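You operate a simulated robot arm through the tools that you are given. There is no shell and no other tool. Be economical: measure what you need, move in short steps, check, and stop when the job is done.

You are at the controls of a simulated two-armed robot. One attempt, no reset.

## Task
Lay the shelf board on its brackets with both hands, latch it and stand the green crate on it.
Fine: both turn buttons over the board's edge.

The check looks at the end state, three seconds after you hand in, the way a careful person would. Anything else that was tipped, shoved, dropped, spilled or broken makes it a failure.

## Robot
Two 7-joint arms with two-finger parallel grippers on one trunk, on a base that drives. Base frame: it is fixed to the floor where the robot stands at the start and does not move with it; the origin is under the middle of the robot, x ahead of it, y to its left, z up. Readings come in mm, degrees, newtons and seconds.
The left shoulder is at the start at [70, 163, 1120], the right one opposite. Places, roughly: black crate [0, -2250, 0]; blue turn button [0, -800, 700]; green crate [0, -1750, 750]; orange turn button [0, -1300, 700]; shelf board [500, 100, 900]; shelf brackets [100, -1100, 700]. Payload 3.43 kg a hand.
The TCP of each hand is the grasp point between the finger pads, 34 mm short of the fingertips. In the tool frame z runs along the fingers and y along their closing line. The gripper opens to 128 mm. The fingers are 24 mm wide and 12 mm thick; the gripper's body (48 by 130 mm) begins 96 mm behind the TCP.
Orientation is that of the tool frame in the base frame, as a unit quaternion [w, x, y, z]. With the fingers straight down and closing along the base's y, the tool's x points along the base's -x, its y along +y and its z along -z.

## Interface
- The arms move only by the tool apply_moves. It takes "left_plan", "right_plan" or both (then of equal length, played together; a hand with none holds still); each is a list of rows, each a list of 7 numbers: the turn, a rotation vector about the tool's x, y, z in units of 8 degrees (1.0 is 8 degrees), then the shift along the tool's x, y, z in units of 25 mm (1.0 is 25 mm), then the gripper command, from -1 (shut) to 1 (fully open), values between in proportion. In form: [[wx, wy, wz, x, y, z, hand], ...]. A call has 1 to 10 rows; each row shifts and turns the commanded pose from where the row before left it, along the tool's axes as they then stand. A call with a number of a shift or a turn outside -1 to 1 is refused whole. Each row takes 0.2 s and may step no farther than 50 mm and 8.6 degrees from the row before; otherwise, or with a gripper value out of range, the whole call is refused. A pose out of reach is approached as far as the arm can. The call stops where the force on the tool passes 40 N (or 10 N more than at its start, if that is more) or the arm is blocked; 0.2 s more then pass. The fingers move at their own pace (about 153 mm/s each) and stop on an object; they squeeze with about 22 N. The grip force told is the motor's: it shows also when the fingers shut on nothing. Time passes only in rows, and 0.2 s behind the last, so rows that do not move let the fingers close. It gives the time, the measured TCP pose, the force on the tool (base axes), the opening and the grip force at its end, in the units of the frame above (readings bear some noise), with the torque about the TCP (base axes, N m) and any sound that the robot's microphone picked up.
- Cameras (640 x 400 px; columns grow to the right, rows downward): "scene" is now at [141.9, -25.7, 1359.9]; the picture's right is [-0.32, -0.95, -0.00], its down [-0.54, 0.18, -0.82] and it looks along [0.78, -0.26, -0.57] (base axes); focal length 214 px, centre (320, 200). "left" rides on the left gripper at [76, 11, -160] in its tool frame; the picture's right is [-0.15, 0.99, 0.00], its down [-0.88, -0.13, -0.46] and it looks along [-0.45, -0.07, 0.89] (tool axes); focal length 234 px, centre (320, 200). "right" rides on the right gripper at [76, -11, -160] in its tool frame; the picture's right is [0.15, 0.99, 0.00], its down [-0.88, 0.13, -0.46] and it looks along [-0.45, 0.07, 0.89] (tool axes); focal length 234 px, centre (320, 200). There is no depth. A picture from a camera that has moved, and an enlarged one, comes with that camera's place and axes in the base frame and with its lens. The place of the scene camera against the robot may be out by one fixed shift of up to 25 mm in any direction.
- capture(camera): a new picture of that camera. No time passes.
- move_column(by): slides the trunk up (or, below 0, down) by that many mm; the arms and the scene camera ride with it, the base frame stays. It gives what a move gives, with no picture.
- base_move(legs): drives the robot by 1 to 6 legs, each [ahead, left, turn to the left] in mm, mm and degrees, along the robot's own axes; the way and the turn of a leg run together, so that a leg with both is an arc; at most 1500 mm and 180 degrees a leg. The arms and the cameras ride along, it lands a little off, and it stops where it bumps. It gives what a move gives.
- head_to(pan, tilt): turns the head with the scene camera to pan (to the left, within 86 degrees either way) and tilt (down, from -29 to 69), counted from straight ahead of the robot. It gives what a move gives.
- close_up(camera, box): a new picture of the part [left, top, right, bottom] of that camera's present view, enlarged. No time passes.
- close_job(): hands the job in; it is judged then, once.

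Go step by step. Nothing tells you exact positions but the pictures and the camera data: compare them with the known pose of the tool, close in by small moves and look again before you grip or let go. The budget is 120 turns and 88 pictures, counting those below and the enlarged ones. Unless the task says otherwise, let go and move clear before handing in, and close with one line.

The tools are called after ">>>" as name(argument=value, ...) on one line, values as JSON. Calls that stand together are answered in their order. apply_moves: Moves the arms, as the interface text tells. Its arguments: {"type":"object","properties":{"left_plan":{"type":"array","items":{"type":"array","items":{"type":"number"}}},"right_plan":{"type":"array","items":{"type":"array","items":{"type":"number"}}}},"required":[]} The other tools are called the same way: move_column (by) slides the trunk up or down; base_move (legs) drives the base; head_to (pan, tilt) turns the head that bears the scene camera; capture (camera) takes a picture; close_up (camera, box) takes an enlarged picture of a part of a camera's view; close_job () hands the job in.

At the start:

```text
time_s: 0.0
left_position: [601.1, -17.4, 1138.7]
left_tcp_rot: [0.001, 0.001, 1.0, 0.0]
left_force: [0.1, -0.1, -1.3]
left_ft_torque: [0.0, -0.04, -0.01]
left_gripper_width: 128.0
left_grip_force: 0.1
right_position: [412.0, -523.3, 1125.4]
right_tcp_rot: [0.001, 0.0, 1.0, 0.0]
right_force: [0.0, 0.3, 0.3]
right_ft_torque: [-0.02, 0.02, -0.01]
right_gripper_width: 127.9
right_grip_force: 0.0
trunk travel left (down, up): [-600.0, 340.0]
robot x, y, heading: [1.6, 1.4, 0.1]
head pan, tilt: [-18.7, 34.8]
```

scene: 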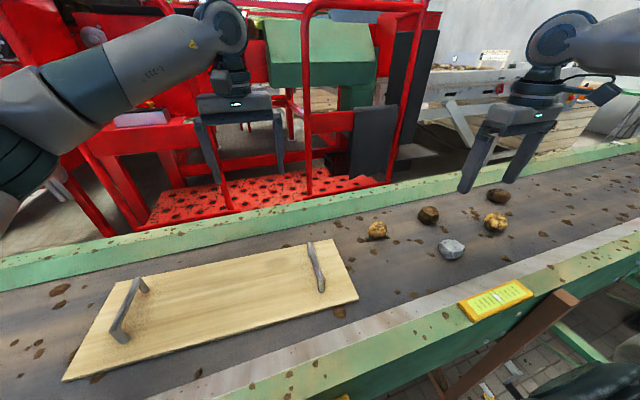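
right: 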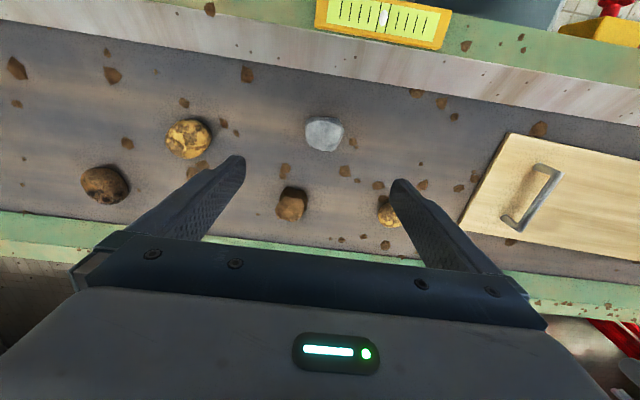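
left: 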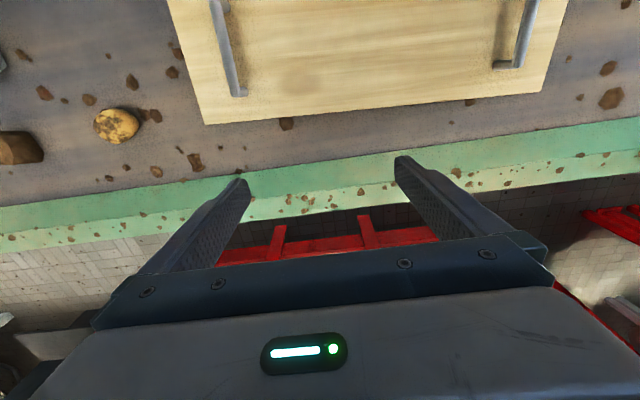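

I see the board with its two bar handles on the conveyor ahead, with its centre near [465, 70]. Next I look at the brackets on the robot's right.

>>> head_to(pan=-86, tilt=30)

>>> capture(camera="scene")

```text
time_s: 1.4
left_position: [601.4, -18.1, 1139.7]
left_tcp_rot: [0.0, 0.0, 1.0, 0.0]
left_force: [-0.3, -0.4, 0.1]
left_ft_torque: [-0.01, 0.01, 0.01]
left_gripper_width: 128.2
left_grip_force: 0.1
right_position: [412.3, -522.6, 1124.8]
right_tcp_rot: [0.0, 0.0, 1.0, 0.0]
right_force: [0.0, -0.4, -0.7]
right_ft_torque: [0.01, 0.01, 0.01]
right_gripper_width: 127.8
right_grip_force: 0.1
trunk travel left (down, up): [-600.0, 340.0]
robot x, y, heading: [-2.8, -0.3, -0.1]
head pan, tilt: [-85.9, 30.0]
```

```text
84 pictures are left
camera scene: at [64.9, -87.7, 1367.4], right [-1.0, -0.07, 0.0], down [-0.04, 0.5, -0.87], along [0.06, -0.86, -0.5], focal length 214 px, centre (320, 200)
```

scene: 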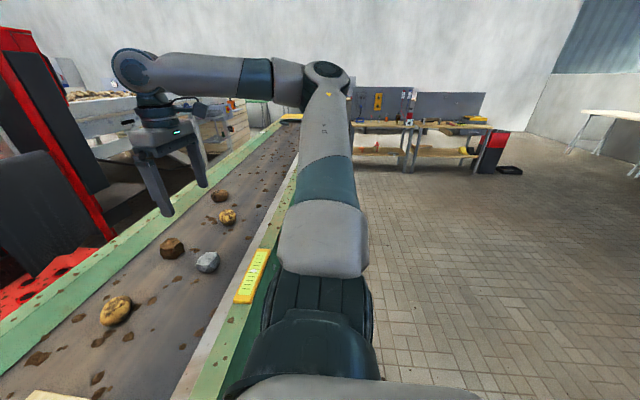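

The right arm hides the bracket area at the conveyor's near side. I back off to look at it.

>>> base_move(legs=[[-400, 0, 0]])

>>> head_to(pan=-70, tilt=35)

>>> capture(camera="scene")

```text
time_s: 3.9
left_position: [205.4, -19.3, 1138.4]
left_tcp_rot: [0.0, 0.002, 1.0, 0.0]
left_force: [-0.3, -0.3, -0.1]
left_ft_torque: [0.01, -0.04, 0.0]
left_gripper_width: 128.0
left_grip_force: 0.0
right_position: [13.1, -524.2, 1124.1]
right_tcp_rot: [0.0, 0.002, 1.0, 0.0]
right_force: [0.9, -0.1, -0.2]
right_ft_torque: [0.03, -0.01, -0.03]
right_gripper_width: 127.6
right_grip_force: 0.1
trunk travel left (down, up): [-600.0, 340.0]
robot x, y, heading: [-394.1, 1.2, -0.6]
head pan, tilt: [-85.9, 30.0]
```

```text
time_s: 4.7
left_position: [206.2, -20.7, 1139.0]
left_tcp_rot: [0.0, 0.002, 1.0, 0.0]
left_force: [0.1, -0.1, -0.3]
left_ft_torque: [0.01, 0.01, -0.02]
left_gripper_width: 128.1
left_grip_force: 0.0
right_position: [13.5, -524.0, 1125.0]
right_tcp_rot: [-0.001, 0.002, 1.0, 0.0]
right_force: [-0.1, 0.2, -0.9]
right_ft_torque: [0.0, 0.0, -0.01]
right_gripper_width: 128.0
right_grip_force: 0.0
trunk travel left (down, up): [-600.0, 340.0]
robot x, y, heading: [-395.8, 2.6, -0.2]
head pan, tilt: [-70.0, 35.0]
```

```text
83 pictures are left
camera scene: at [-307.6, -79.8, 1359.6], right [-0.94, -0.34, 0.0], down [-0.19, 0.54, -0.82], along [0.28, -0.77, -0.57], focal length 214 px, centre (320, 200)
```

scene: 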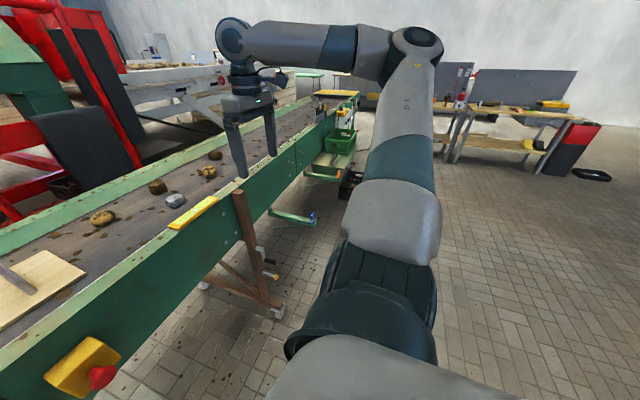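

>>> close_up(camera="scene", box=[240, 80, 380, 240])

>>> base_move(legs=[[0, -700, 0]])

>>> head_to(pan=-40, tilt=40)

>>> capture(camera="scene")

```text
2.50 times, centred on (310, 160) of scene
camera zoom: at [-307.6, -79.8, 1359.6], right [-0.94, -0.34, 0.0], down [-0.19, 0.54, -0.82], along [0.28, -0.77, -0.57], focal length 536 px, centre (345, 300)
```

zoom: 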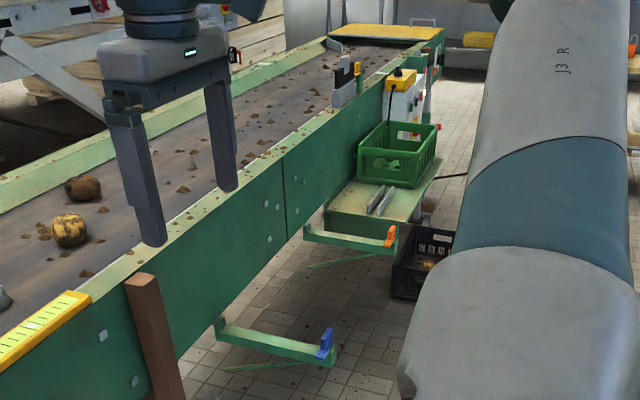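

```text
time_s: 8.5
left_position: [202.8, -717.4, 1139.4]
left_tcp_rot: [0.0, 0.003, 1.0, 0.0]
left_force: [-0.4, 0.1, 0.7]
left_ft_torque: [0.01, 0.01, -0.04]
left_gripper_width: 128.1
left_grip_force: 0.1
right_position: [8.7, -1220.1, 1123.8]
right_tcp_rot: [0.0, 0.003, 1.0, 0.0]
right_force: [-0.2, -0.3, 0.7]
right_ft_torque: [-0.01, 0.0, 0.02]
right_gripper_width: 128.2
right_grip_force: 0.1
trunk travel left (down, up): [-600.0, 340.0]
robot x, y, heading: [-397.4, -696.7, -0.5]
head pan, tilt: [-70.0, 35.0]
```

```text
time_s: 9.4
left_position: [201.9, -717.6, 1139.4]
left_tcp_rot: [0.0, 0.003, 1.0, 0.0]
left_force: [-0.2, 0.3, 0.1]
left_ft_torque: [0.01, 0.01, 0.01]
left_gripper_width: 128.3
left_grip_force: 0.0
right_position: [9.0, -1220.6, 1125.6]
right_tcp_rot: [0.0, 0.002, 1.0, 0.001]
right_force: [1.0, 0.1, 0.2]
right_ft_torque: [-0.01, -0.02, -0.02]
right_gripper_width: 128.1
right_grip_force: 0.0
trunk travel left (down, up): [-600.0, 340.0]
robot x, y, heading: [-395.2, -699.5, -0.0]
head pan, tilt: [-40.0, 40.0]
```

```text
81 pictures are left
camera scene: at [-275.8, -748.6, 1352.1], right [-0.65, -0.76, 0.0], down [-0.49, 0.42, -0.77], along [0.58, -0.5, -0.64], focal length 214 px, centre (320, 200)
```

scene: 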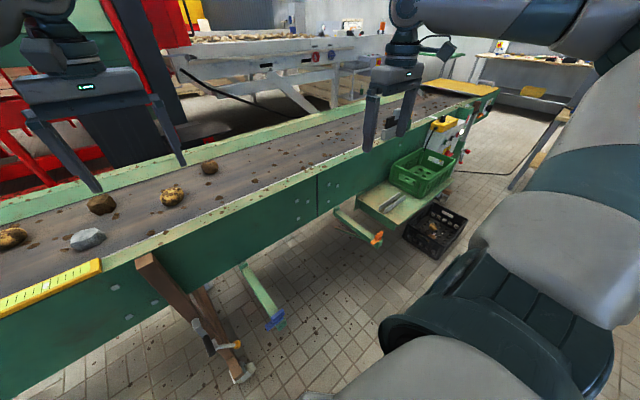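

>>> close_up(camera="scene", box=[220, 120, 480, 340])

>>> base_move(legs=[[0, -400, 0]])

>>> head_to(pan=-10, tilt=55)

>>> capture(camera="scene")

```text
1.82 times, centred on (350, 230) of scene
camera zoom: at [-275.8, -748.6, 1352.1], right [-0.65, -0.76, 0.0], down [-0.49, 0.42, -0.77], along [0.58, -0.5, -0.64], focal length 390 px, centre (266, 146)
```

zoom: 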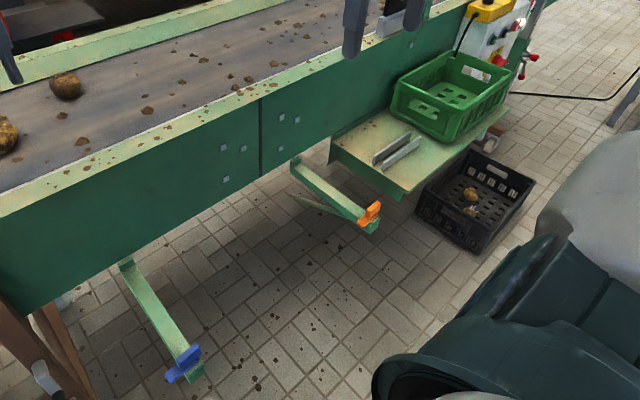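

```text
time_s: 11.9
left_position: [200.0, -1110.6, 1139.8]
left_tcp_rot: [0.0, 0.001, 1.0, 0.0]
left_force: [0.0, 0.0, -0.6]
left_ft_torque: [0.02, 0.0, 0.0]
left_gripper_width: 128.0
left_grip_force: 0.0
right_position: [9.6, -1614.1, 1125.5]
right_tcp_rot: [0.001, 0.001, 1.0, 0.0]
right_force: [-0.1, -0.3, 0.1]
right_ft_torque: [0.04, -0.01, -0.01]
right_gripper_width: 127.9
right_grip_force: 0.1
trunk travel left (down, up): [-600.0, 340.0]
robot x, y, heading: [-403.6, -1089.4, -0.3]
head pan, tilt: [-40.0, 40.0]
```

```text
time_s: 12.8
left_position: [200.5, -1110.5, 1140.1]
left_tcp_rot: [0.0, 0.0, 1.0, 0.0]
left_force: [1.0, -0.4, -0.2]
left_ft_torque: [-0.01, -0.01, -0.04]
left_gripper_width: 128.0
left_grip_force: 0.1
right_position: [10.0, -1613.9, 1124.4]
right_tcp_rot: [0.0, 0.001, 1.0, -0.001]
right_force: [-0.3, 0.0, 0.2]
right_ft_torque: [-0.04, 0.0, 0.02]
right_gripper_width: 128.0
right_grip_force: 0.1
trunk travel left (down, up): [-600.0, 340.0]
robot x, y, heading: [-400.7, -1089.1, 0.0]
head pan, tilt: [-10.0, 55.0]
```

```text
79 pictures are left
camera scene: at [-271.2, -1100.5, 1331.4], right [-0.18, -0.98, 0.0], down [-0.81, 0.14, -0.57], along [0.56, -0.1, -0.82], focal length 214 px, centre (320, 200)
```

scene: 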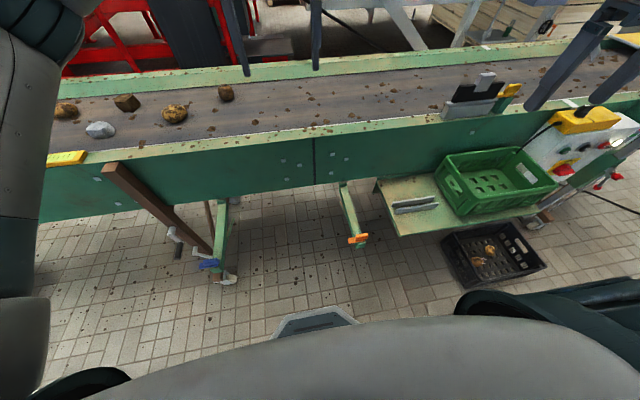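

>>> close_up(camera="scene", box=[160, 160, 290, 300])

>>> close_up(camera="scene", box=[310, 140, 450, 270])

>>> close_up(camera="scene", box=[400, 130, 600, 300])

```text
2.86 times, centred on (225, 230) of scene
camera zoom: at [-271.2, -1100.5, 1331.4], right [-0.18, -0.98, 0.0], down [-0.81, 0.14, -0.57], along [0.56, -0.1, -0.82], focal length 613 px, centre (591, 114)
```

zoom: 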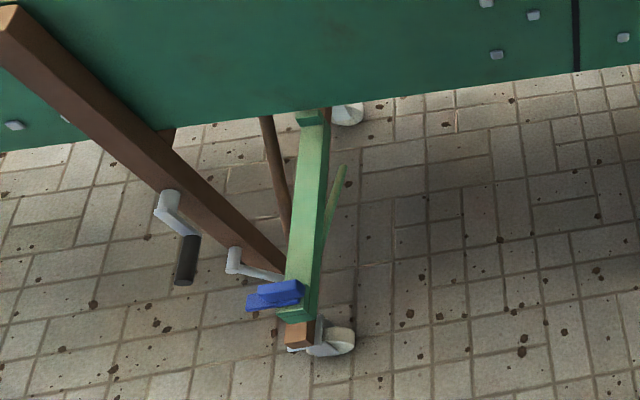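

```text
3.08 times, centred on (380, 205) of scene
camera zoom: at [-271.2, -1100.5, 1331.4], right [-0.18, -0.98, 0.0], down [-0.81, 0.14, -0.57], along [0.56, -0.1, -0.82], focal length 660 px, centre (135, 185)
```

zoom: 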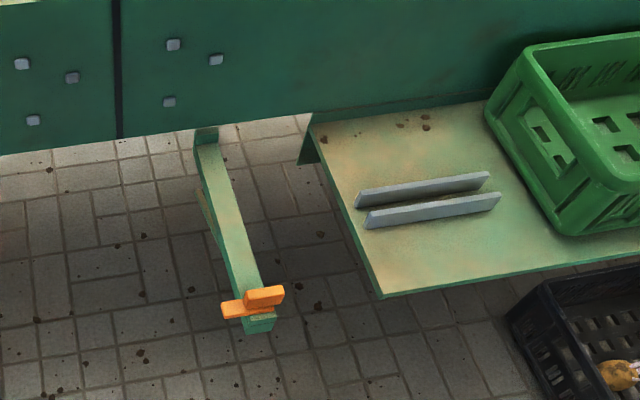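

```text
2.35 times, centred on (500, 215) of scene
camera zoom: at [-271.2, -1100.5, 1331.4], right [-0.18, -0.98, 0.0], down [-0.81, 0.14, -0.57], along [0.56, -0.1, -0.82], focal length 505 px, centre (-104, 165)
```

zoom: 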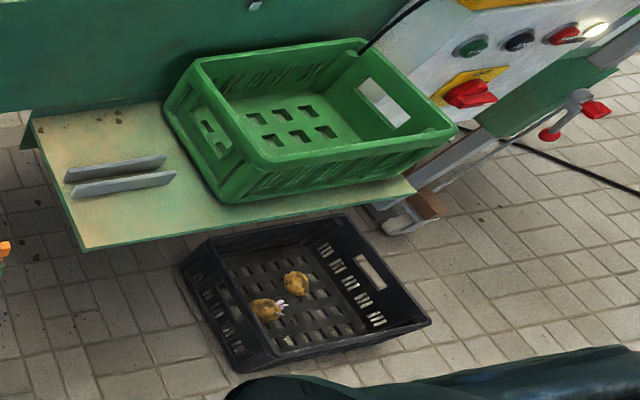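

Brackets run from about x = -35 to 215, at y ≈ -838 (blue) and -1271 (orange), with their tops near z = 700. Now I go back for the board.

>>> base_move(legs=[[0, 1157, 0], [400, 0, 0]])

>>> head_to(pan=0, tilt=45)

>>> capture(camera="scene")

>>> capture(camera="left")

```text
time_s: 20.8
left_position: [597.4, 59.7, 1139.8]
left_tcp_rot: [-0.001, -0.005, 1.0, 0.0]
left_force: [-0.6, 0.0, 0.3]
left_ft_torque: [-0.01, 0.0, 0.03]
left_gripper_width: 127.8
left_grip_force: 0.1
right_position: [412.4, -448.0, 1124.9]
right_tcp_rot: [0.001, -0.007, 1.0, 0.0]
right_force: [-0.4, 0.1, 0.2]
right_ft_torque: [0.02, 0.03, -0.01]
right_gripper_width: 127.7
right_grip_force: 0.1
trunk travel left (down, up): [-600.0, 340.0]
robot x, y, heading: [-1.7, 66.4, 0.4]
head pan, tilt: [-10.0, 55.0]
```

```text
time_s: 21.6
left_position: [597.3, 60.5, 1139.3]
left_tcp_rot: [0.0, -0.005, 1.0, 0.0]
left_force: [-0.2, 0.7, 0.6]
left_ft_torque: [0.0, -0.01, -0.01]
left_gripper_width: 127.9
left_grip_force: 0.2
right_position: [411.7, -446.2, 1124.9]
right_tcp_rot: [0.0, -0.006, 1.0, 0.001]
right_force: [0.2, -0.5, -0.9]
right_ft_torque: [-0.02, 0.0, -0.02]
right_gripper_width: 128.0
right_grip_force: 0.1
trunk travel left (down, up): [-600.0, 340.0]
robot x, y, heading: [-6.3, 68.9, 0.6]
head pan, tilt: [0.0, 45.0]
```

```text
75 pictures are left
camera scene: at [135.3, 75.1, 1344.7], right [0.01, -1.0, 0.0], down [-0.71, -0.01, -0.71], along [0.71, 0.01, -0.71], focal length 214 px, centre (320, 200)
```

scene: 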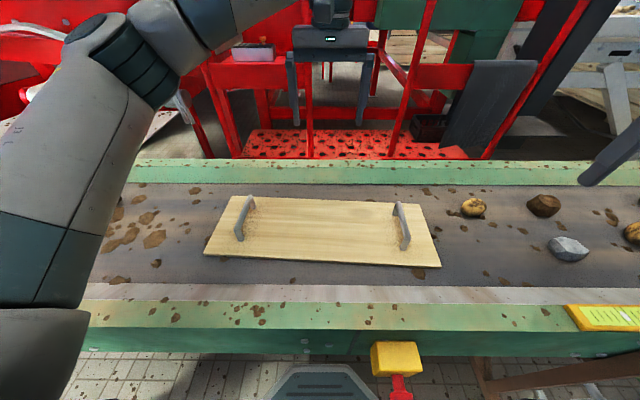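

```text
74 pictures are left
camera left: at [520.3, 71.0, 1299.8], right [0.14, 0.99, 0.0], down [0.88, -0.12, 0.46], along [0.45, -0.06, -0.89], focal length 234 px, centre (320, 200)
```

left: 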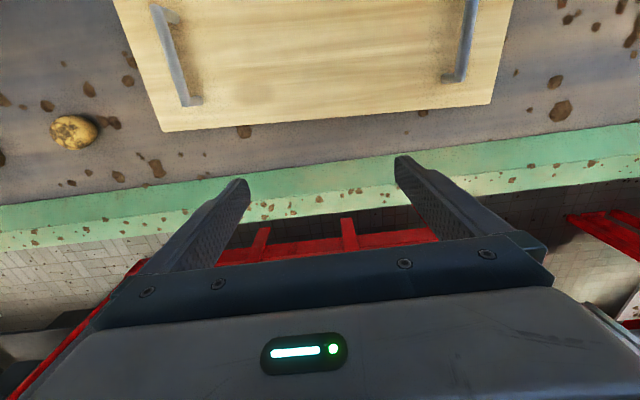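

The board's handles are at about left (472, 254) and right (460, -116), with the board yawed about -3°. I bring both hands above the handles.

>>> apply_moves(left_plan=[[0, 0, 0.04, 0.5, 0.776, 0.3, 1], [0, 0, 0.04, 0.5, 0.776, 0.3, 1], [0, 0, 0.04, 0.5, 0.776, 0.3, 1], [0, 0, 0.04, 0.5, 0.776, 0.3, 1], [0, 0, 0.04, 0.5, 0.776, 0.3, 1], [0, 0, 0.04, 0.5, 0.776, 0.3, 1], [0, 0, 0.04, 0.5, 0.776, 0.3, 1], [0, 0, 0.04, 0.5, 0.776, 0.3, 1], [0, 0, 0.04, 0.5, 0.776, 0.3, 1], [0, 0, 0.04, 0.5, 0.776, 0.3, 1]], right_plan=[[0, 0, 0.03, -0.14, 0.943, 0, 1], [0, 0, 0.03, -0.14, 0.943, 0, 1], [0, 0, 0.03, -0.14, 0.943, 0, 1], [0, 0, 0.03, -0.14, 0.943, 0, 1], [0, 0, 0.03, -0.14, 0.943, 0.3, 1], [0, 0, 0.03, -0.14, 0.943, 0.3, 1], [0, 0, 0.03, -0.14, 0.943, 0.3, 1], [0, 0, 0.03, -0.14, 0.943, 0.3, 1], [0, 0, 0.03, -0.14, 0.943, 0.3, 1], [0, 0, 0.03, -0.14, 0.943, 0.3, 1]])

>>> apply_moves(right_plan=[[0, 0, 0.03, -0.13, 0.943, 0.15, 1], [0, 0, 0.03, -0.13, 0.943, 0.15, 1], [0, 0, 0.03, -0.13, 0.943, 0.15, 1], [0, 0, 0, -0.13, 0.943, 0.15, 1], [0, 0, 0, 0, 0, 0, 1]])

>>> capture(camera="left")

>>> capture(camera="right")

```text
time_s: 23.8
left_position: [475.3, 257.9, 1063.7]
left_tcp_rot: [0.0, 0.023, 1.0, -0.001]
left_force: [0.9, 1.1, 0.8]
left_ft_torque: [-0.04, 0.03, -0.02]
left_gripper_width: 128.0
left_grip_force: 0.0
right_position: [450.0, -210.0, 1081.1]
right_tcp_rot: [0.0, 0.016, 1.0, -0.001]
right_force: [-1.1, -0.6, -0.3]
right_ft_torque: [-0.04, 0.01, 0.0]
right_gripper_width: 128.1
right_grip_force: 0.1
trunk travel left (down, up): [-600.0, 340.0]
robot x, y, heading: [-7.6, 67.8, 0.2]
head pan, tilt: [0.0, 45.0]
```

```text
time_s: 24.9
left_position: [474.7, 254.3, 1065.2]
left_tcp_rot: [0.001, 0.023, 1.0, 0.0]
left_force: [1.4, 0.8, 0.4]
left_ft_torque: [0.02, 0.0, 0.01]
left_gripper_width: 128.1
left_grip_force: 0.1
right_position: [465.0, -117.7, 1063.7]
right_tcp_rot: [-0.001, 0.022, 1.0, 0.001]
right_force: [0.4, -0.3, 0.3]
right_ft_torque: [-0.01, -0.01, 0.02]
right_gripper_width: 128.1
right_grip_force: 0.0
trunk travel left (down, up): [-600.0, 340.0]
robot x, y, heading: [-7.5, 71.0, 0.6]
head pan, tilt: [0.0, 45.0]
```

```text
73 pictures are left
camera left: at [398.8, 270.0, 1224.8], right [0.19, 0.98, 0.0], down [0.87, -0.17, 0.46], along [0.45, -0.09, -0.89], focal length 234 px, centre (320, 200)
```

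left: 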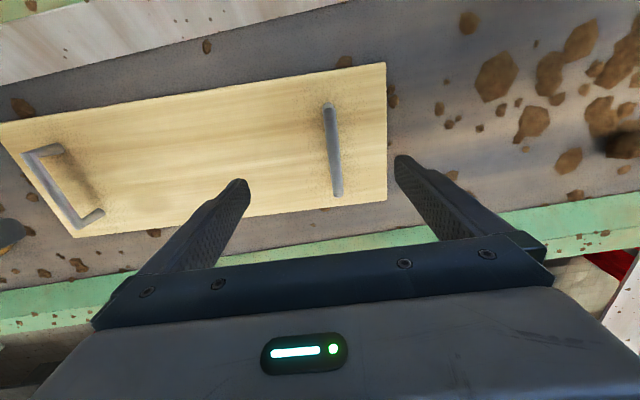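

```text
72 pictures are left
camera right: at [388.3, -124.9, 1222.9], right [-0.1, 0.99, 0.0], down [0.89, 0.09, 0.46], along [0.45, 0.05, -0.89], focal length 234 px, centre (320, 200)
```

right: 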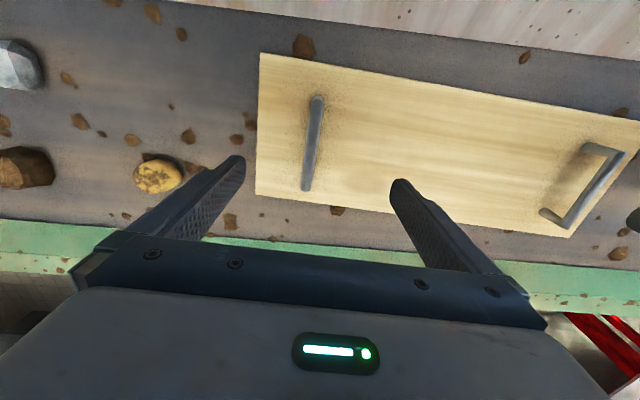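

>>> apply_moves(left_plan=[[0, 0, 0, -0.12, 0.28, 0, 1], [0, 0, 0, -0.12, 0.27, 0, 1], [0, 0, 0, 0, 0, 0.7, 1], [0, 0, 0, 0, 0, 0.7, 1], [0, 0, 0, 0, 0, 0.7, 1], [0, 0, 0, 0, 0, 0.7, 1], [0, 0, 0, 0, 0, 0, 1]], right_plan=[[0, 0, 0, 0.12, -0.15, 0, 1], [0, 0, 0, 0.12, -0.15, 0, 1], [0, 0, 0, 0, 0, 0.7, 1], [0, 0, 0, 0, 0, 0.7, 1], [0, 0, 0, 0, 0, 0.7, 1], [0, 0, 0, 0, 0, 0.7, 1], [0, 0, 0, 0, 0, 0, 1]])

>>> capture(camera="left")

>>> capture(camera="right")

>>> capture(camera="scene")

```text
time_s: 26.6
left_position: [480.7, 268.9, 994.4]
left_tcp_rot: [0.0, 0.022, 1.0, 0.0]
left_force: [0.2, 0.9, 0.8]
left_ft_torque: [-0.02, -0.01, 0.02]
left_gripper_width: 128.1
left_grip_force: 0.0
right_position: [457.7, -123.7, 994.7]
right_tcp_rot: [0.0, 0.021, 1.0, -0.001]
right_force: [0.4, -0.9, 0.2]
right_ft_torque: [-0.01, 0.01, 0.0]
right_gripper_width: 127.8
right_grip_force: 0.2
trunk travel left (down, up): [-600.0, 340.0]
robot x, y, heading: [-4.3, 72.4, 0.6]
head pan, tilt: [0.0, 45.0]
```

```text
71 pictures are left
camera left: at [404.9, 284.2, 1155.0], right [0.19, 0.98, 0.0], down [0.87, -0.17, 0.46], along [0.45, -0.09, -0.89], focal length 234 px, centre (320, 200)
```

left: 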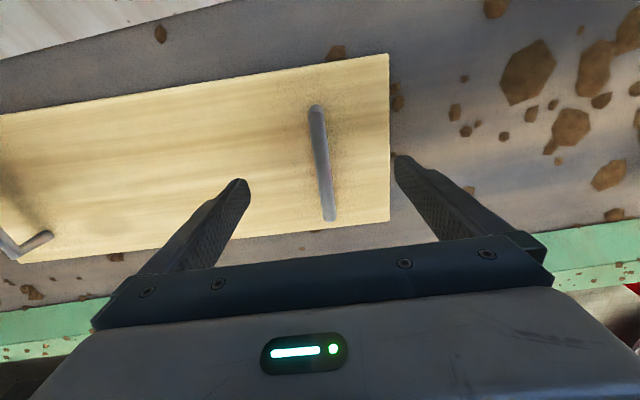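

```text
70 pictures are left
camera right: at [380.5, -130.9, 1153.5], right [-0.1, 0.99, 0.0], down [0.89, 0.09, 0.46], along [0.45, 0.05, -0.89], focal length 234 px, centre (320, 200)
```

right: 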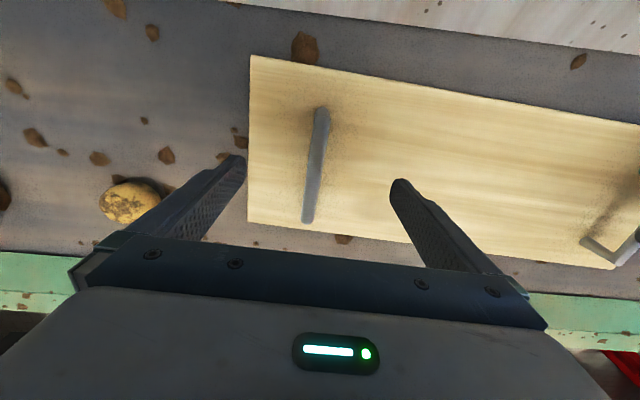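

```text
69 pictures are left
camera scene: at [134.5, 75.3, 1344.9], right [0.01, -1.0, 0.0], down [-0.71, -0.01, -0.71], along [0.71, 0.01, -0.71], focal length 214 px, centre (320, 200)
```

scene: 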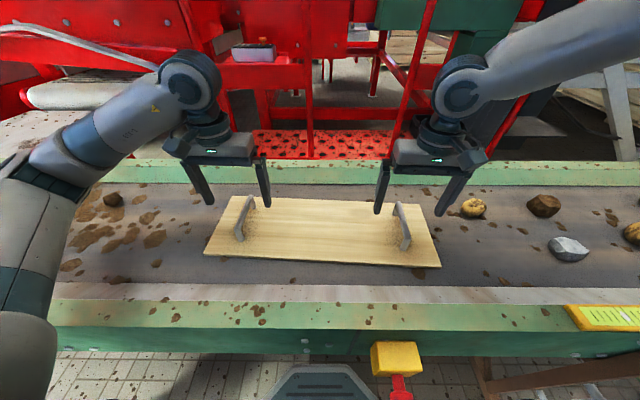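

>>> apply_moves(left_plan=[[0, 0, 0, -0.05, 0.15, 0, 1], [0, 0, 0, 0, 0, 0.7, 1], [0, 0, 0, 0, 0, 0.7, 1], [0, 0, 0, 0, 0, 0.5, 1], [0, 0, 0, 0, 0, 0, 1]], right_plan=[[0, 0, 0, 0, -0.17, 0, 1], [0, 0, 0, 0, 0, 0.7, 1], [0, 0, 0, 0, 0, 0.7, 1], [0, 0, 0, 0, 0, 0.5, 1], [0, 0, 0, 0, 0, 0, 1]])

>>> close_up(camera="scene", box=[180, 140, 480, 290])

```text
time_s: 27.8
left_position: [483.8, 273.0, 946.9]
left_tcp_rot: [0.001, 0.023, 1.0, 0.0]
left_force: [-0.2, -0.2, -0.5]
left_ft_torque: [0.02, 0.02, -0.03]
left_gripper_width: 128.1
left_grip_force: 0.1
right_position: [456.7, -129.9, 945.2]
right_tcp_rot: [0.0, 0.022, 1.0, -0.001]
right_force: [0.4, -0.1, 0.2]
right_ft_torque: [0.0, 0.01, -0.03]
right_gripper_width: 127.7
right_grip_force: 0.0
trunk travel left (down, up): [-600.0, 340.0]
robot x, y, heading: [-3.9, 68.4, 0.5]
head pan, tilt: [0.0, 45.0]
```

```text
2.13 times, centred on (330, 215) of scene
camera zoom: at [135.1, 75.3, 1344.8], right [0.01, -1.0, 0.0], down [-0.71, -0.01, -0.71], along [0.71, 0.01, -0.71], focal length 458 px, centre (299, 168)
```

zoom: 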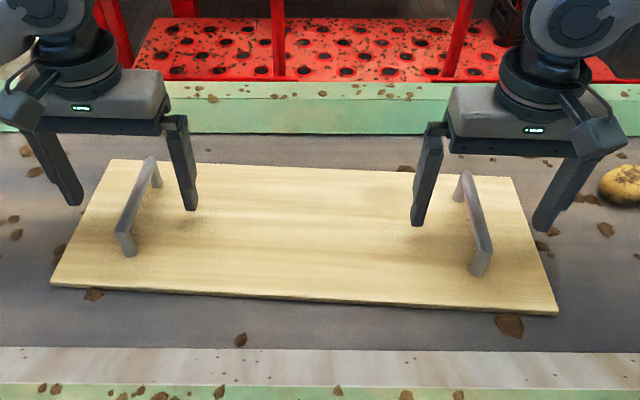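

Both hands straddle the handles. I close them.

>>> apply_moves(left_plan=[[0, 0, 0, 0, 0, 0, 0.3], [0, 0, 0, 0, 0, 0, -0.3], [0, 0, 0, 0, 0, 0, -1], [0, 0, 0, 0, 0, 0, -1], [0, 0, 0, 0, 0, 0, -1]], right_plan=[[0, 0, 0, 0, 0, 0, 0.3], [0, 0, 0, 0, 0, 0, -0.3], [0, 0, 0, 0, 0, 0, -1], [0, 0, 0, 0, 0, 0, -1], [0, 0, 0, 0, 0, 0, -1]])

>>> close_up(camera="scene", box=[180, 140, 480, 290])

```text
time_s: 28.9
left_position: [483.9, 270.1, 949.1]
left_tcp_rot: [0.0, 0.024, 1.0, -0.002]
left_force: [-4.5, -26.5, 0.4]
left_ft_torque: [-0.7, -0.09, -0.25]
left_gripper_width: 15.7
left_grip_force: 22.2
right_position: [458.2, -128.7, 945.2]
right_tcp_rot: [0.0, 0.022, 1.0, 0.001]
right_force: [3.3, 27.7, 0.0]
right_ft_torque: [0.65, 0.09, -0.36]
right_gripper_width: 15.8
right_grip_force: 22.1
trunk travel left (down, up): [-600.0, 340.0]
robot x, y, heading: [-4.6, 71.8, 0.9]
head pan, tilt: [0.0, 45.0]
```

```text
2.13 times, centred on (330, 215) of scene
camera zoom: at [135.4, 75.2, 1344.7], right [0.01, -1.0, 0.0], down [-0.71, -0.01, -0.71], along [0.71, 0.01, -0.71], focal length 458 px, centre (299, 168)
```

zoom: 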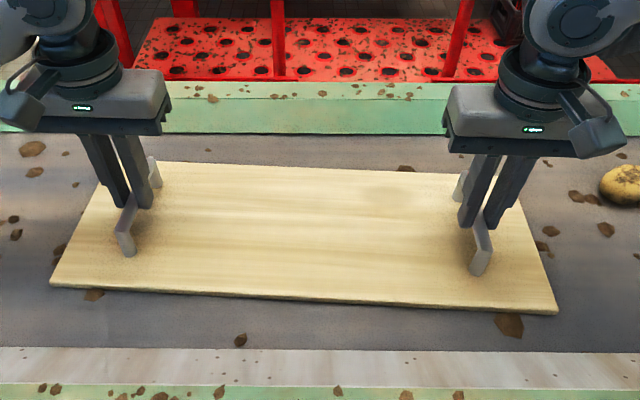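

Both handles are held, with some opposing stress. I relieve it and lift straight up with the trunk.

>>> apply_moves(left_plan=[[0, 0, 0, 0, -0.05, 0, -1], [0, 0, 0, 0, -0.04, 0, -1]], right_plan=[[0, 0, 0, 0, 0.05, 0, -1], [0, 0, 0, 0, 0.04, 0, -1]])

>>> move_column(by=120)

>>> capture(camera="scene")

```text
time_s: 29.6
left_position: [482.4, 271.8, 948.1]
left_tcp_rot: [0.0, 0.022, 1.0, 0.001]
left_force: [-4.3, -11.0, 3.6]
left_ft_torque: [-0.31, 0.02, -0.48]
left_gripper_width: 15.6
left_grip_force: 21.5
right_position: [458.7, -128.3, 945.1]
right_tcp_rot: [0.0, 0.022, 1.0, -0.001]
right_force: [3.1, 9.6, 0.5]
right_ft_torque: [0.17, -0.54, -0.4]
right_gripper_width: 15.8
right_grip_force: 21.9
trunk travel left (down, up): [-600.0, 340.0]
robot x, y, heading: [-4.1, 75.0, 0.6]
head pan, tilt: [0.0, 45.0]
```

```text
time_s: 31.1
left_position: [483.4, 271.0, 1066.6]
left_tcp_rot: [0.0, 0.021, 1.0, 0.0]
left_force: [-1.0, 14.2, -3.7]
left_ft_torque: [0.34, 0.16, -0.42]
left_gripper_width: 15.4
left_grip_force: 22.1
right_position: [459.0, -126.6, 1066.3]
right_tcp_rot: [-0.001, 0.022, 1.0, 0.0]
right_force: [1.9, -13.9, -3.1]
right_ft_torque: [-0.31, -0.09, -0.36]
right_gripper_width: 15.6
right_grip_force: 22.1
trunk travel left (down, up): [-720.0, 220.0]
robot x, y, heading: [-3.8, 70.7, 0.7]
head pan, tilt: [0.0, 45.0]
```

```text
66 pictures are left
camera scene: at [136.2, 75.4, 1464.6], right [0.01, -1.0, 0.0], down [-0.71, -0.01, -0.71], along [0.71, 0.01, -0.71], focal length 214 px, centre (320, 200)
```

scene: 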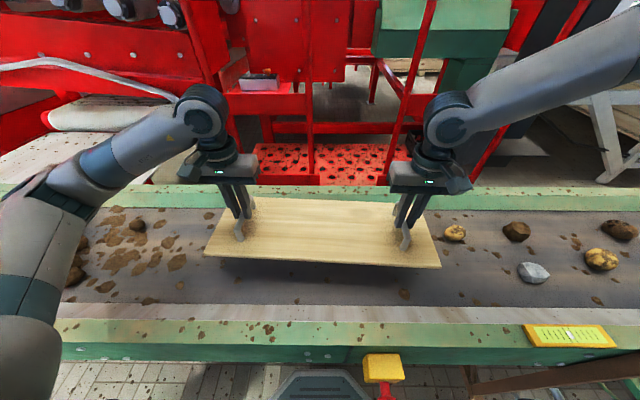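

>>> base_move(legs=[[-440, 0, 0], [0, -1125, 0]])

>>> head_to(pan=0, tilt=60)

>>> capture(camera="scene")

```text
time_s: 39.1
left_position: [61.0, -850.3, 1067.5]
left_tcp_rot: [-0.001, 0.012, 1.0, 0.002]
left_force: [-0.6, 25.3, -4.0]
left_ft_torque: [0.63, 0.06, -0.3]
left_gripper_width: 15.5
left_grip_force: 21.9
right_position: [44.9, -1249.7, 1066.3]
right_tcp_rot: [-0.001, 0.011, 1.0, -0.002]
right_force: [0.9, -24.9, -4.9]
right_ft_torque: [-0.58, 0.04, -0.35]
right_gripper_width: 15.9
right_grip_force: 22.0
trunk travel left (down, up): [-720.0, 220.0]
robot x, y, heading: [-421.5, -1060.8, 1.9]
head pan, tilt: [0.0, 45.0]
```

```text
time_s: 39.9
left_position: [61.9, -848.2, 1068.0]
left_tcp_rot: [-0.001, 0.012, 1.0, 0.002]
left_force: [-2.4, 0.8, -4.0]
left_ft_torque: [0.03, 0.11, -0.36]
left_gripper_width: 15.5
left_grip_force: 22.0
right_position: [44.8, -1248.6, 1066.0]
right_tcp_rot: [0.0, 0.011, 1.0, -0.001]
right_force: [1.6, 0.0, -4.0]
right_ft_torque: [0.0, 0.04, -0.34]
right_gripper_width: 15.8
right_grip_force: 21.9
trunk travel left (down, up): [-720.0, 220.0]
robot x, y, heading: [-420.3, -1058.8, 1.8]
head pan, tilt: [0.0, 60.0]
```

```text
65 pictures are left
camera scene: at [-296.7, -1053.5, 1445.3], right [0.03, -1.0, 0.0], down [-0.87, -0.03, -0.5], along [0.5, 0.02, -0.87], focal length 214 px, centre (320, 200)
```

scene: 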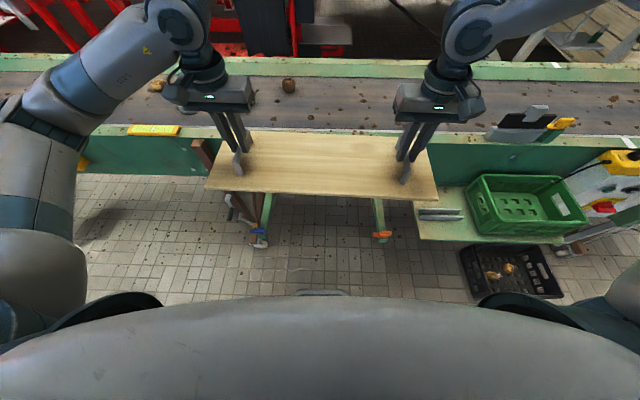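

>>> close_up(camera="scene", box=[210, 180, 310, 260])

>>> close_up(camera="scene", box=[340, 180, 440, 260])

```text
5.00 times, centred on (260, 220) of scene
camera zoom: at [-296.7, -1053.5, 1445.3], right [0.03, -1.0, 0.0], down [-0.87, -0.03, -0.5], along [0.5, 0.02, -0.87], focal length 1072 px, centre (620, 100)
```

zoom: 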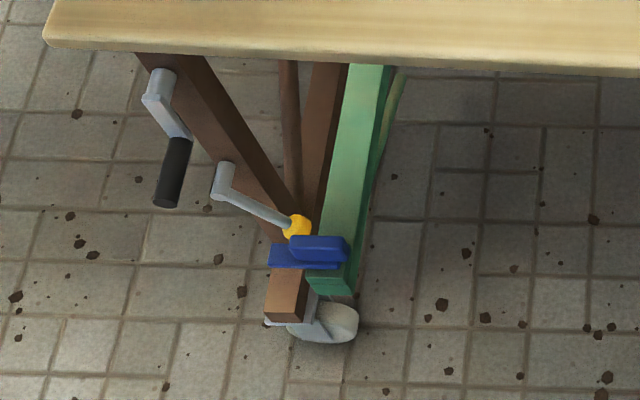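

```text
5.00 times, centred on (390, 220) of scene
camera zoom: at [-296.7, -1053.5, 1445.3], right [0.03, -1.0, 0.0], down [-0.87, -0.03, -0.5], along [0.5, 0.02, -0.87], focal length 1072 px, centre (-30, 100)
```

zoom: 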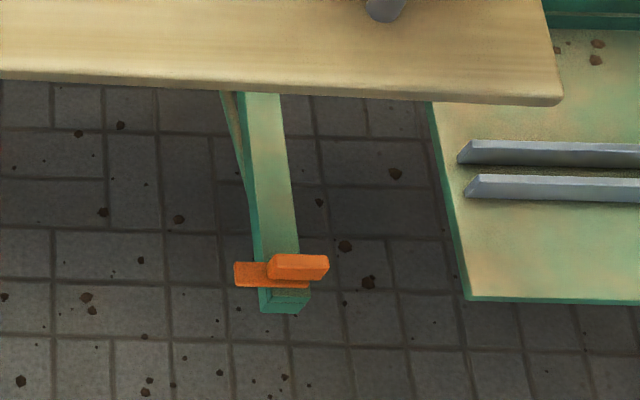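

The turn-buttons sit at the bracket front ends with their pivots around x ≈ -30; the wings now lie along +y. I square the board to the brackets and lower partway.

>>> base_move(legs=[[0, 0, 2.4]])

>>> move_column(by=-230)

>>> capture(camera="scene")

>>> capture(camera="left")

>>> capture(camera="right")

```text
time_s: 40.6
left_position: [51.1, -831.2, 1066.6]
left_tcp_rot: [-0.001, -0.009, 1.0, 0.003]
left_force: [-2.0, 0.1, -3.8]
left_ft_torque: [0.07, 0.31, -0.36]
left_gripper_width: 15.9
left_grip_force: 22.3
right_position: [52.5, -1229.5, 1065.5]
right_tcp_rot: [0.0, -0.01, 1.0, -0.001]
right_force: [1.9, -2.0, -4.3]
right_ft_torque: [0.01, -0.18, -0.42]
right_gripper_width: 15.7
right_grip_force: 22.6
trunk travel left (down, up): [-720.0, 220.0]
robot x, y, heading: [-422.6, -1056.1, 4.2]
head pan, tilt: [0.0, 60.0]
```

```text
time_s: 43.1
left_position: [52.1, -829.2, 837.6]
left_tcp_rot: [0.0, -0.01, 1.0, 0.001]
left_force: [-1.7, -1.6, -4.0]
left_ft_torque: [-0.05, 0.12, -0.35]
left_gripper_width: 15.9
left_grip_force: 21.5
right_position: [51.1, -1230.0, 836.8]
right_tcp_rot: [-0.001, -0.01, 1.0, -0.001]
right_force: [2.3, 1.5, -4.6]
right_ft_torque: [0.06, -0.09, -0.37]
right_gripper_width: 15.9
right_grip_force: 22.2
trunk travel left (down, up): [-490.0, 450.0]
robot x, y, heading: [-420.2, -1060.9, 4.3]
head pan, tilt: [0.0, 60.0]
```

```text
62 pictures are left
camera scene: at [-297.3, -1048.6, 1215.3], right [0.07, -1.0, 0.0], down [-0.86, -0.06, -0.5], along [0.5, 0.04, -0.87], focal length 214 px, centre (320, 200)
```

scene: 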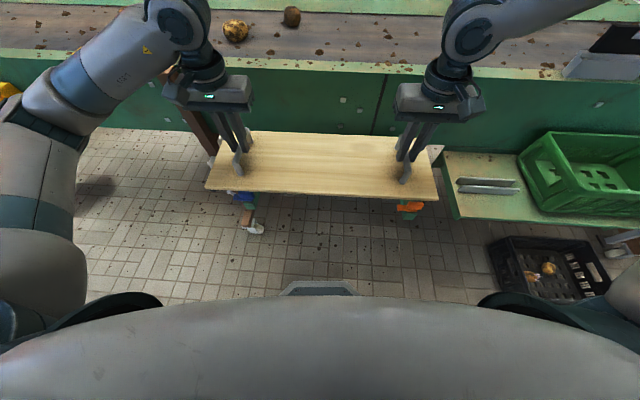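

```text
61 pictures are left
camera left: at [-25.0, -819.2, 997.2], right [0.13, 0.99, 0.0], down [0.88, -0.12, 0.45], along [0.45, -0.06, -0.89], focal length 234 px, centre (320, 200)
```

left: 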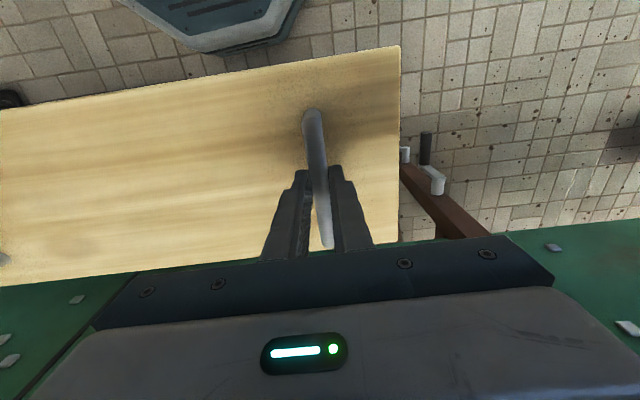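

```text
60 pictures are left
camera right: at [-24.2, -1240.9, 996.0], right [-0.17, 0.99, 0.0], down [0.88, 0.15, 0.45], along [0.45, 0.07, -0.89], focal length 234 px, centre (320, 200)
```

right: 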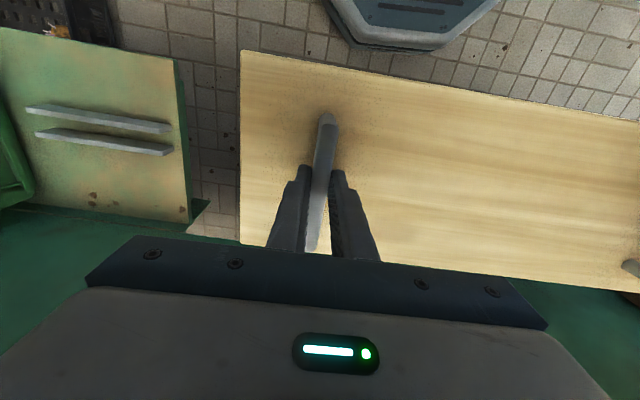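

>>> base_move(legs=[[33, -26, 0]])

>>> capture(camera="scene")

>>> capture(camera="left")

>>> capture(camera="right")

```text
time_s: 44.0
left_position: [87.8, -851.7, 835.7]
left_tcp_rot: [-0.001, -0.01, 1.0, 0.002]
left_force: [-1.6, -0.8, -3.5]
left_ft_torque: [0.1, 0.17, -0.26]
left_gripper_width: 15.6
left_grip_force: 21.8
right_position: [86.7, -1253.1, 836.2]
right_tcp_rot: [-0.001, -0.009, 1.0, -0.001]
right_force: [2.3, 1.1, -3.6]
right_ft_torque: [0.12, -0.04, -0.32]
right_gripper_width: 15.8
right_grip_force: 21.7
trunk travel left (down, up): [-490.0, 450.0]
robot x, y, heading: [-387.0, -1083.0, 4.1]
head pan, tilt: [0.0, 60.0]
```

```text
59 pictures are left
camera scene: at [-261.7, -1071.7, 1215.1], right [0.07, -1.0, 0.0], down [-0.86, -0.06, -0.5], along [0.5, 0.04, -0.87], focal length 214 px, centre (320, 200)
```

scene: 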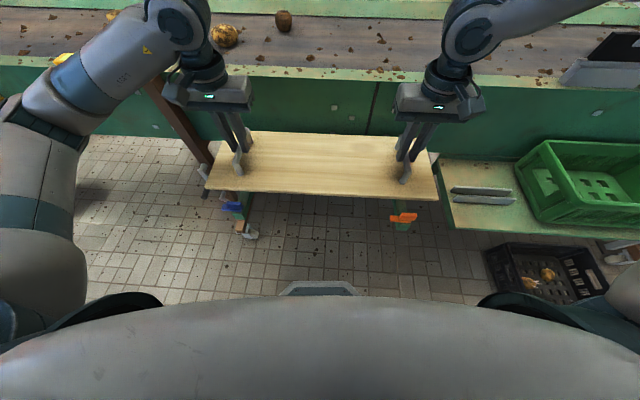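

```text
58 pictures are left
camera left: at [10.4, -842.2, 996.8], right [0.13, 0.99, 0.0], down [0.88, -0.12, 0.45], along [0.45, -0.05, -0.89], focal length 234 px, centre (320, 200)
```

left: 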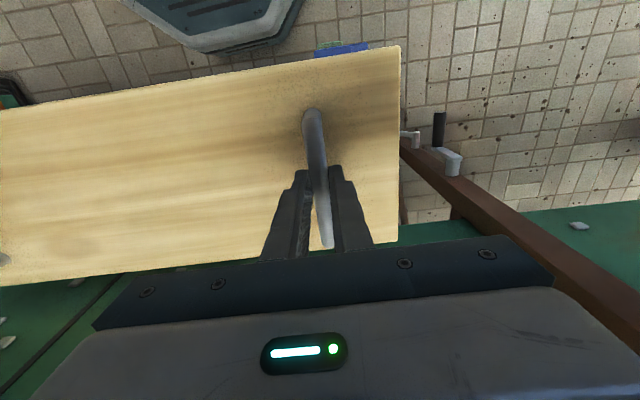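

```text
57 pictures are left
camera right: at [11.2, -1263.9, 995.3], right [-0.17, 0.99, 0.0], down [0.88, 0.15, 0.45], along [0.45, 0.07, -0.89], focal length 234 px, centre (320, 200)
```

right: 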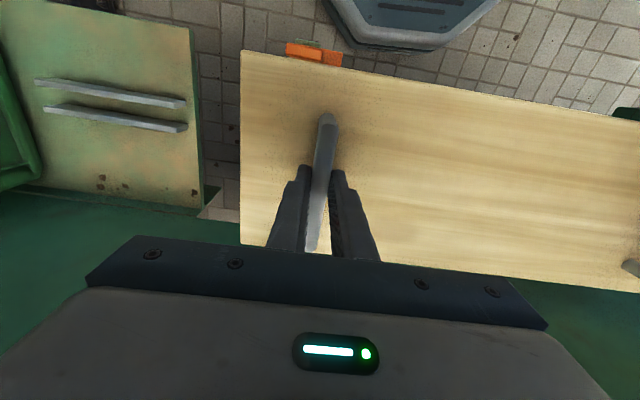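

>>> close_up(camera="left", box=[280, 0, 420, 90])

>>> close_up(camera="right", box=[230, 0, 370, 90])

>>> close_up(camera="scene", box=[360, 170, 460, 240])

>>> close_up(camera="scene", box=[190, 170, 290, 240])

```text
4.44 times, centred on (350, 45) of left
camera zoom: at [10.4, -842.2, 996.8], right [0.13, 0.99, 0.0], down [0.88, -0.12, 0.45], along [0.45, -0.05, -0.89], focal length 1041 px, centre (187, 889)
```

zoom: 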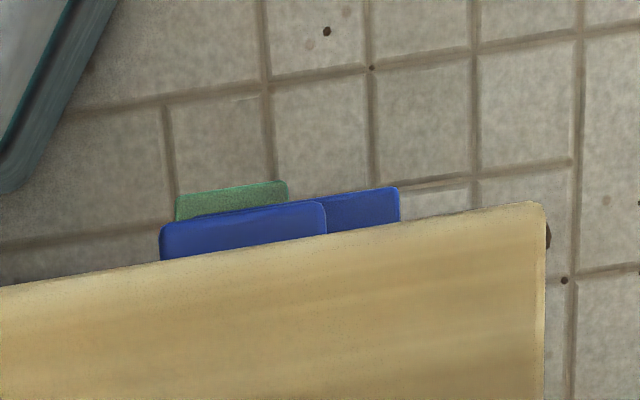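

```text
4.44 times, centred on (300, 45) of right
camera zoom: at [11.2, -1263.9, 995.3], right [-0.17, 0.99, 0.0], down [0.88, 0.15, 0.45], along [0.45, 0.07, -0.89], focal length 1041 px, centre (409, 889)
```

zoom: 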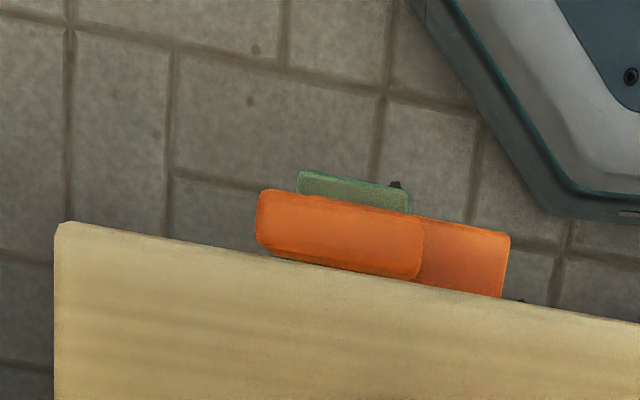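

```text
5.71 times, centred on (410, 205) of scene
camera zoom: at [-261.7, -1071.7, 1215.1], right [0.07, -1.0, 0.0], down [-0.86, -0.06, -0.5], along [0.5, 0.04, -0.87], focal length 1226 px, centre (-194, 171)
```

zoom: 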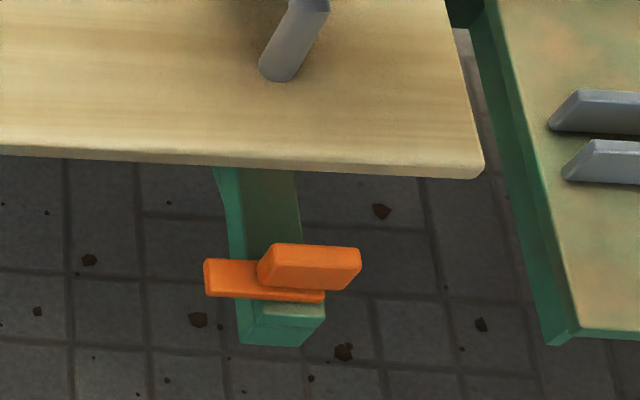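

```text
5.71 times, centred on (240, 205) of scene
camera zoom: at [-261.7, -1071.7, 1215.1], right [0.07, -1.0, 0.0], down [-0.86, -0.06, -0.5], along [0.5, 0.04, -0.87], focal length 1226 px, centre (777, 171)
```

zoom: 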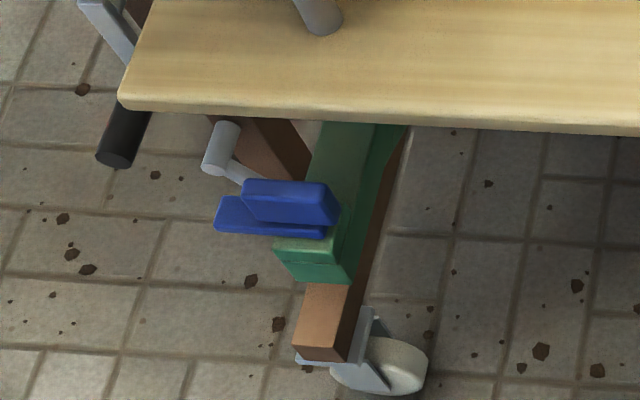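

Wrist views put the bracket centres at y ≈ -824 and -1285 with button pivots near x ≈ -10. The board is centred in y, so I shift it forward about 9 mm to clear the buttons and lower it further.

>>> apply_moves(left_plan=[[0, 0, 0, -0.18, 0, 0, -1], [0, 0, 0, -0.18, 0, 0, -1]], right_plan=[[0, 0, 0, -0.15, 0, 0, -1], [0, 0, 0, -0.15, 0, 0, -1]])

>>> move_column(by=-50)

>>> capture(camera="scene")

>>> close_up(camera="left", box=[280, 0, 420, 90])

>>> close_up(camera="right", box=[230, 0, 370, 90])

```text
time_s: 44.5
left_position: [94.1, -853.3, 836.4]
left_tcp_rot: [-0.001, -0.009, 1.0, 0.003]
left_force: [-3.1, 2.3, -4.1]
left_ft_torque: [0.03, 0.14, -0.46]
left_gripper_width: 15.8
left_grip_force: 22.1
right_position: [94.1, -1251.5, 836.5]
right_tcp_rot: [-0.001, -0.01, 1.0, -0.002]
right_force: [2.3, -2.2, -3.4]
right_ft_torque: [-0.09, -0.1, -0.55]
right_gripper_width: 15.9
right_grip_force: 21.5
trunk travel left (down, up): [-490.0, 450.0]
robot x, y, heading: [-390.7, -1081.0, 4.3]
head pan, tilt: [0.0, 60.0]
```

```text
time_s: 45.5
left_position: [94.5, -852.4, 786.2]
left_tcp_rot: [0.0, -0.01, 1.0, 0.002]
left_force: [-2.6, 6.3, -4.3]
left_ft_torque: [0.18, 0.22, -0.51]
left_gripper_width: 15.6
left_grip_force: 22.0
right_position: [92.6, -1252.6, 786.9]
right_tcp_rot: [-0.001, -0.01, 1.0, -0.002]
right_force: [2.5, -4.9, -4.1]
right_ft_torque: [-0.12, -0.16, -0.5]
right_gripper_width: 15.7
right_grip_force: 21.8
trunk travel left (down, up): [-440.0, 500.0]
robot x, y, heading: [-390.9, -1084.4, 4.1]
head pan, tilt: [0.0, 60.0]
```

```text
52 pictures are left
camera scene: at [-263.2, -1071.2, 1165.3], right [0.07, -1.0, 0.0], down [-0.86, -0.06, -0.5], along [0.5, 0.04, -0.87], focal length 214 px, centre (320, 200)
```

scene: 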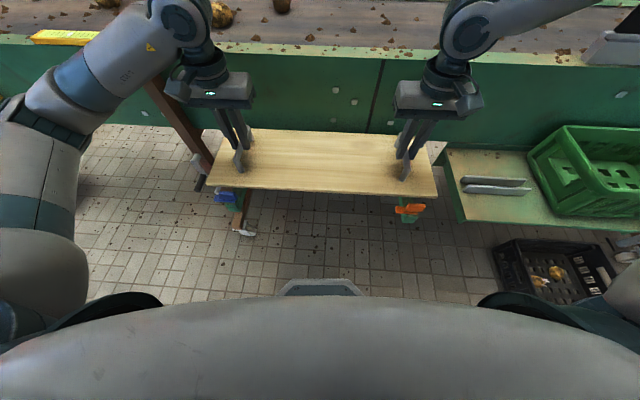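

```text
4.44 times, centred on (350, 45) of left
camera zoom: at [18.2, -841.6, 947.6], right [0.13, 0.99, 0.0], down [0.88, -0.12, 0.45], along [0.45, -0.05, -0.89], focal length 1041 px, centre (187, 889)
```

zoom: 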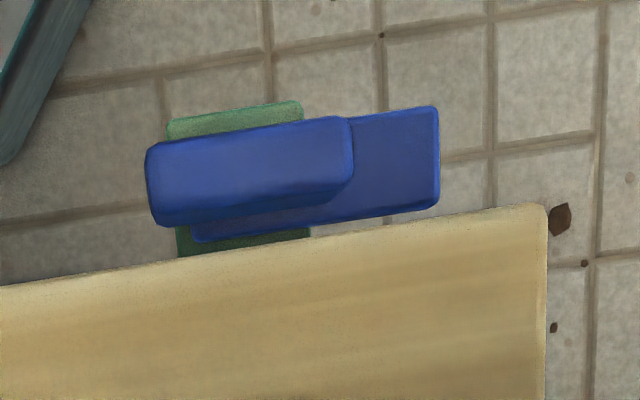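

```text
4.44 times, centred on (300, 45) of right
camera zoom: at [17.6, -1263.0, 946.2], right [-0.17, 0.99, 0.0], down [0.88, 0.15, 0.45], along [0.45, 0.07, -0.89], focal length 1041 px, centre (409, 889)
```

zoom: 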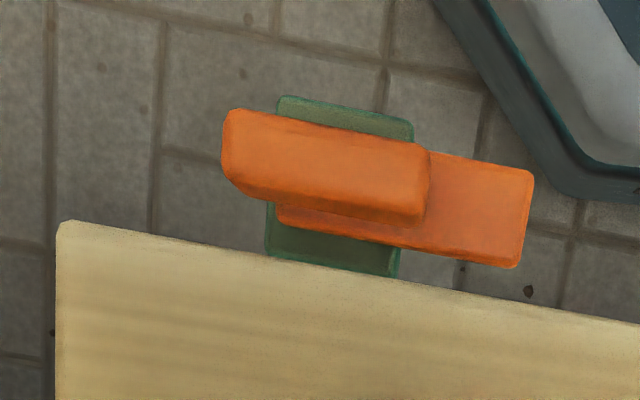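

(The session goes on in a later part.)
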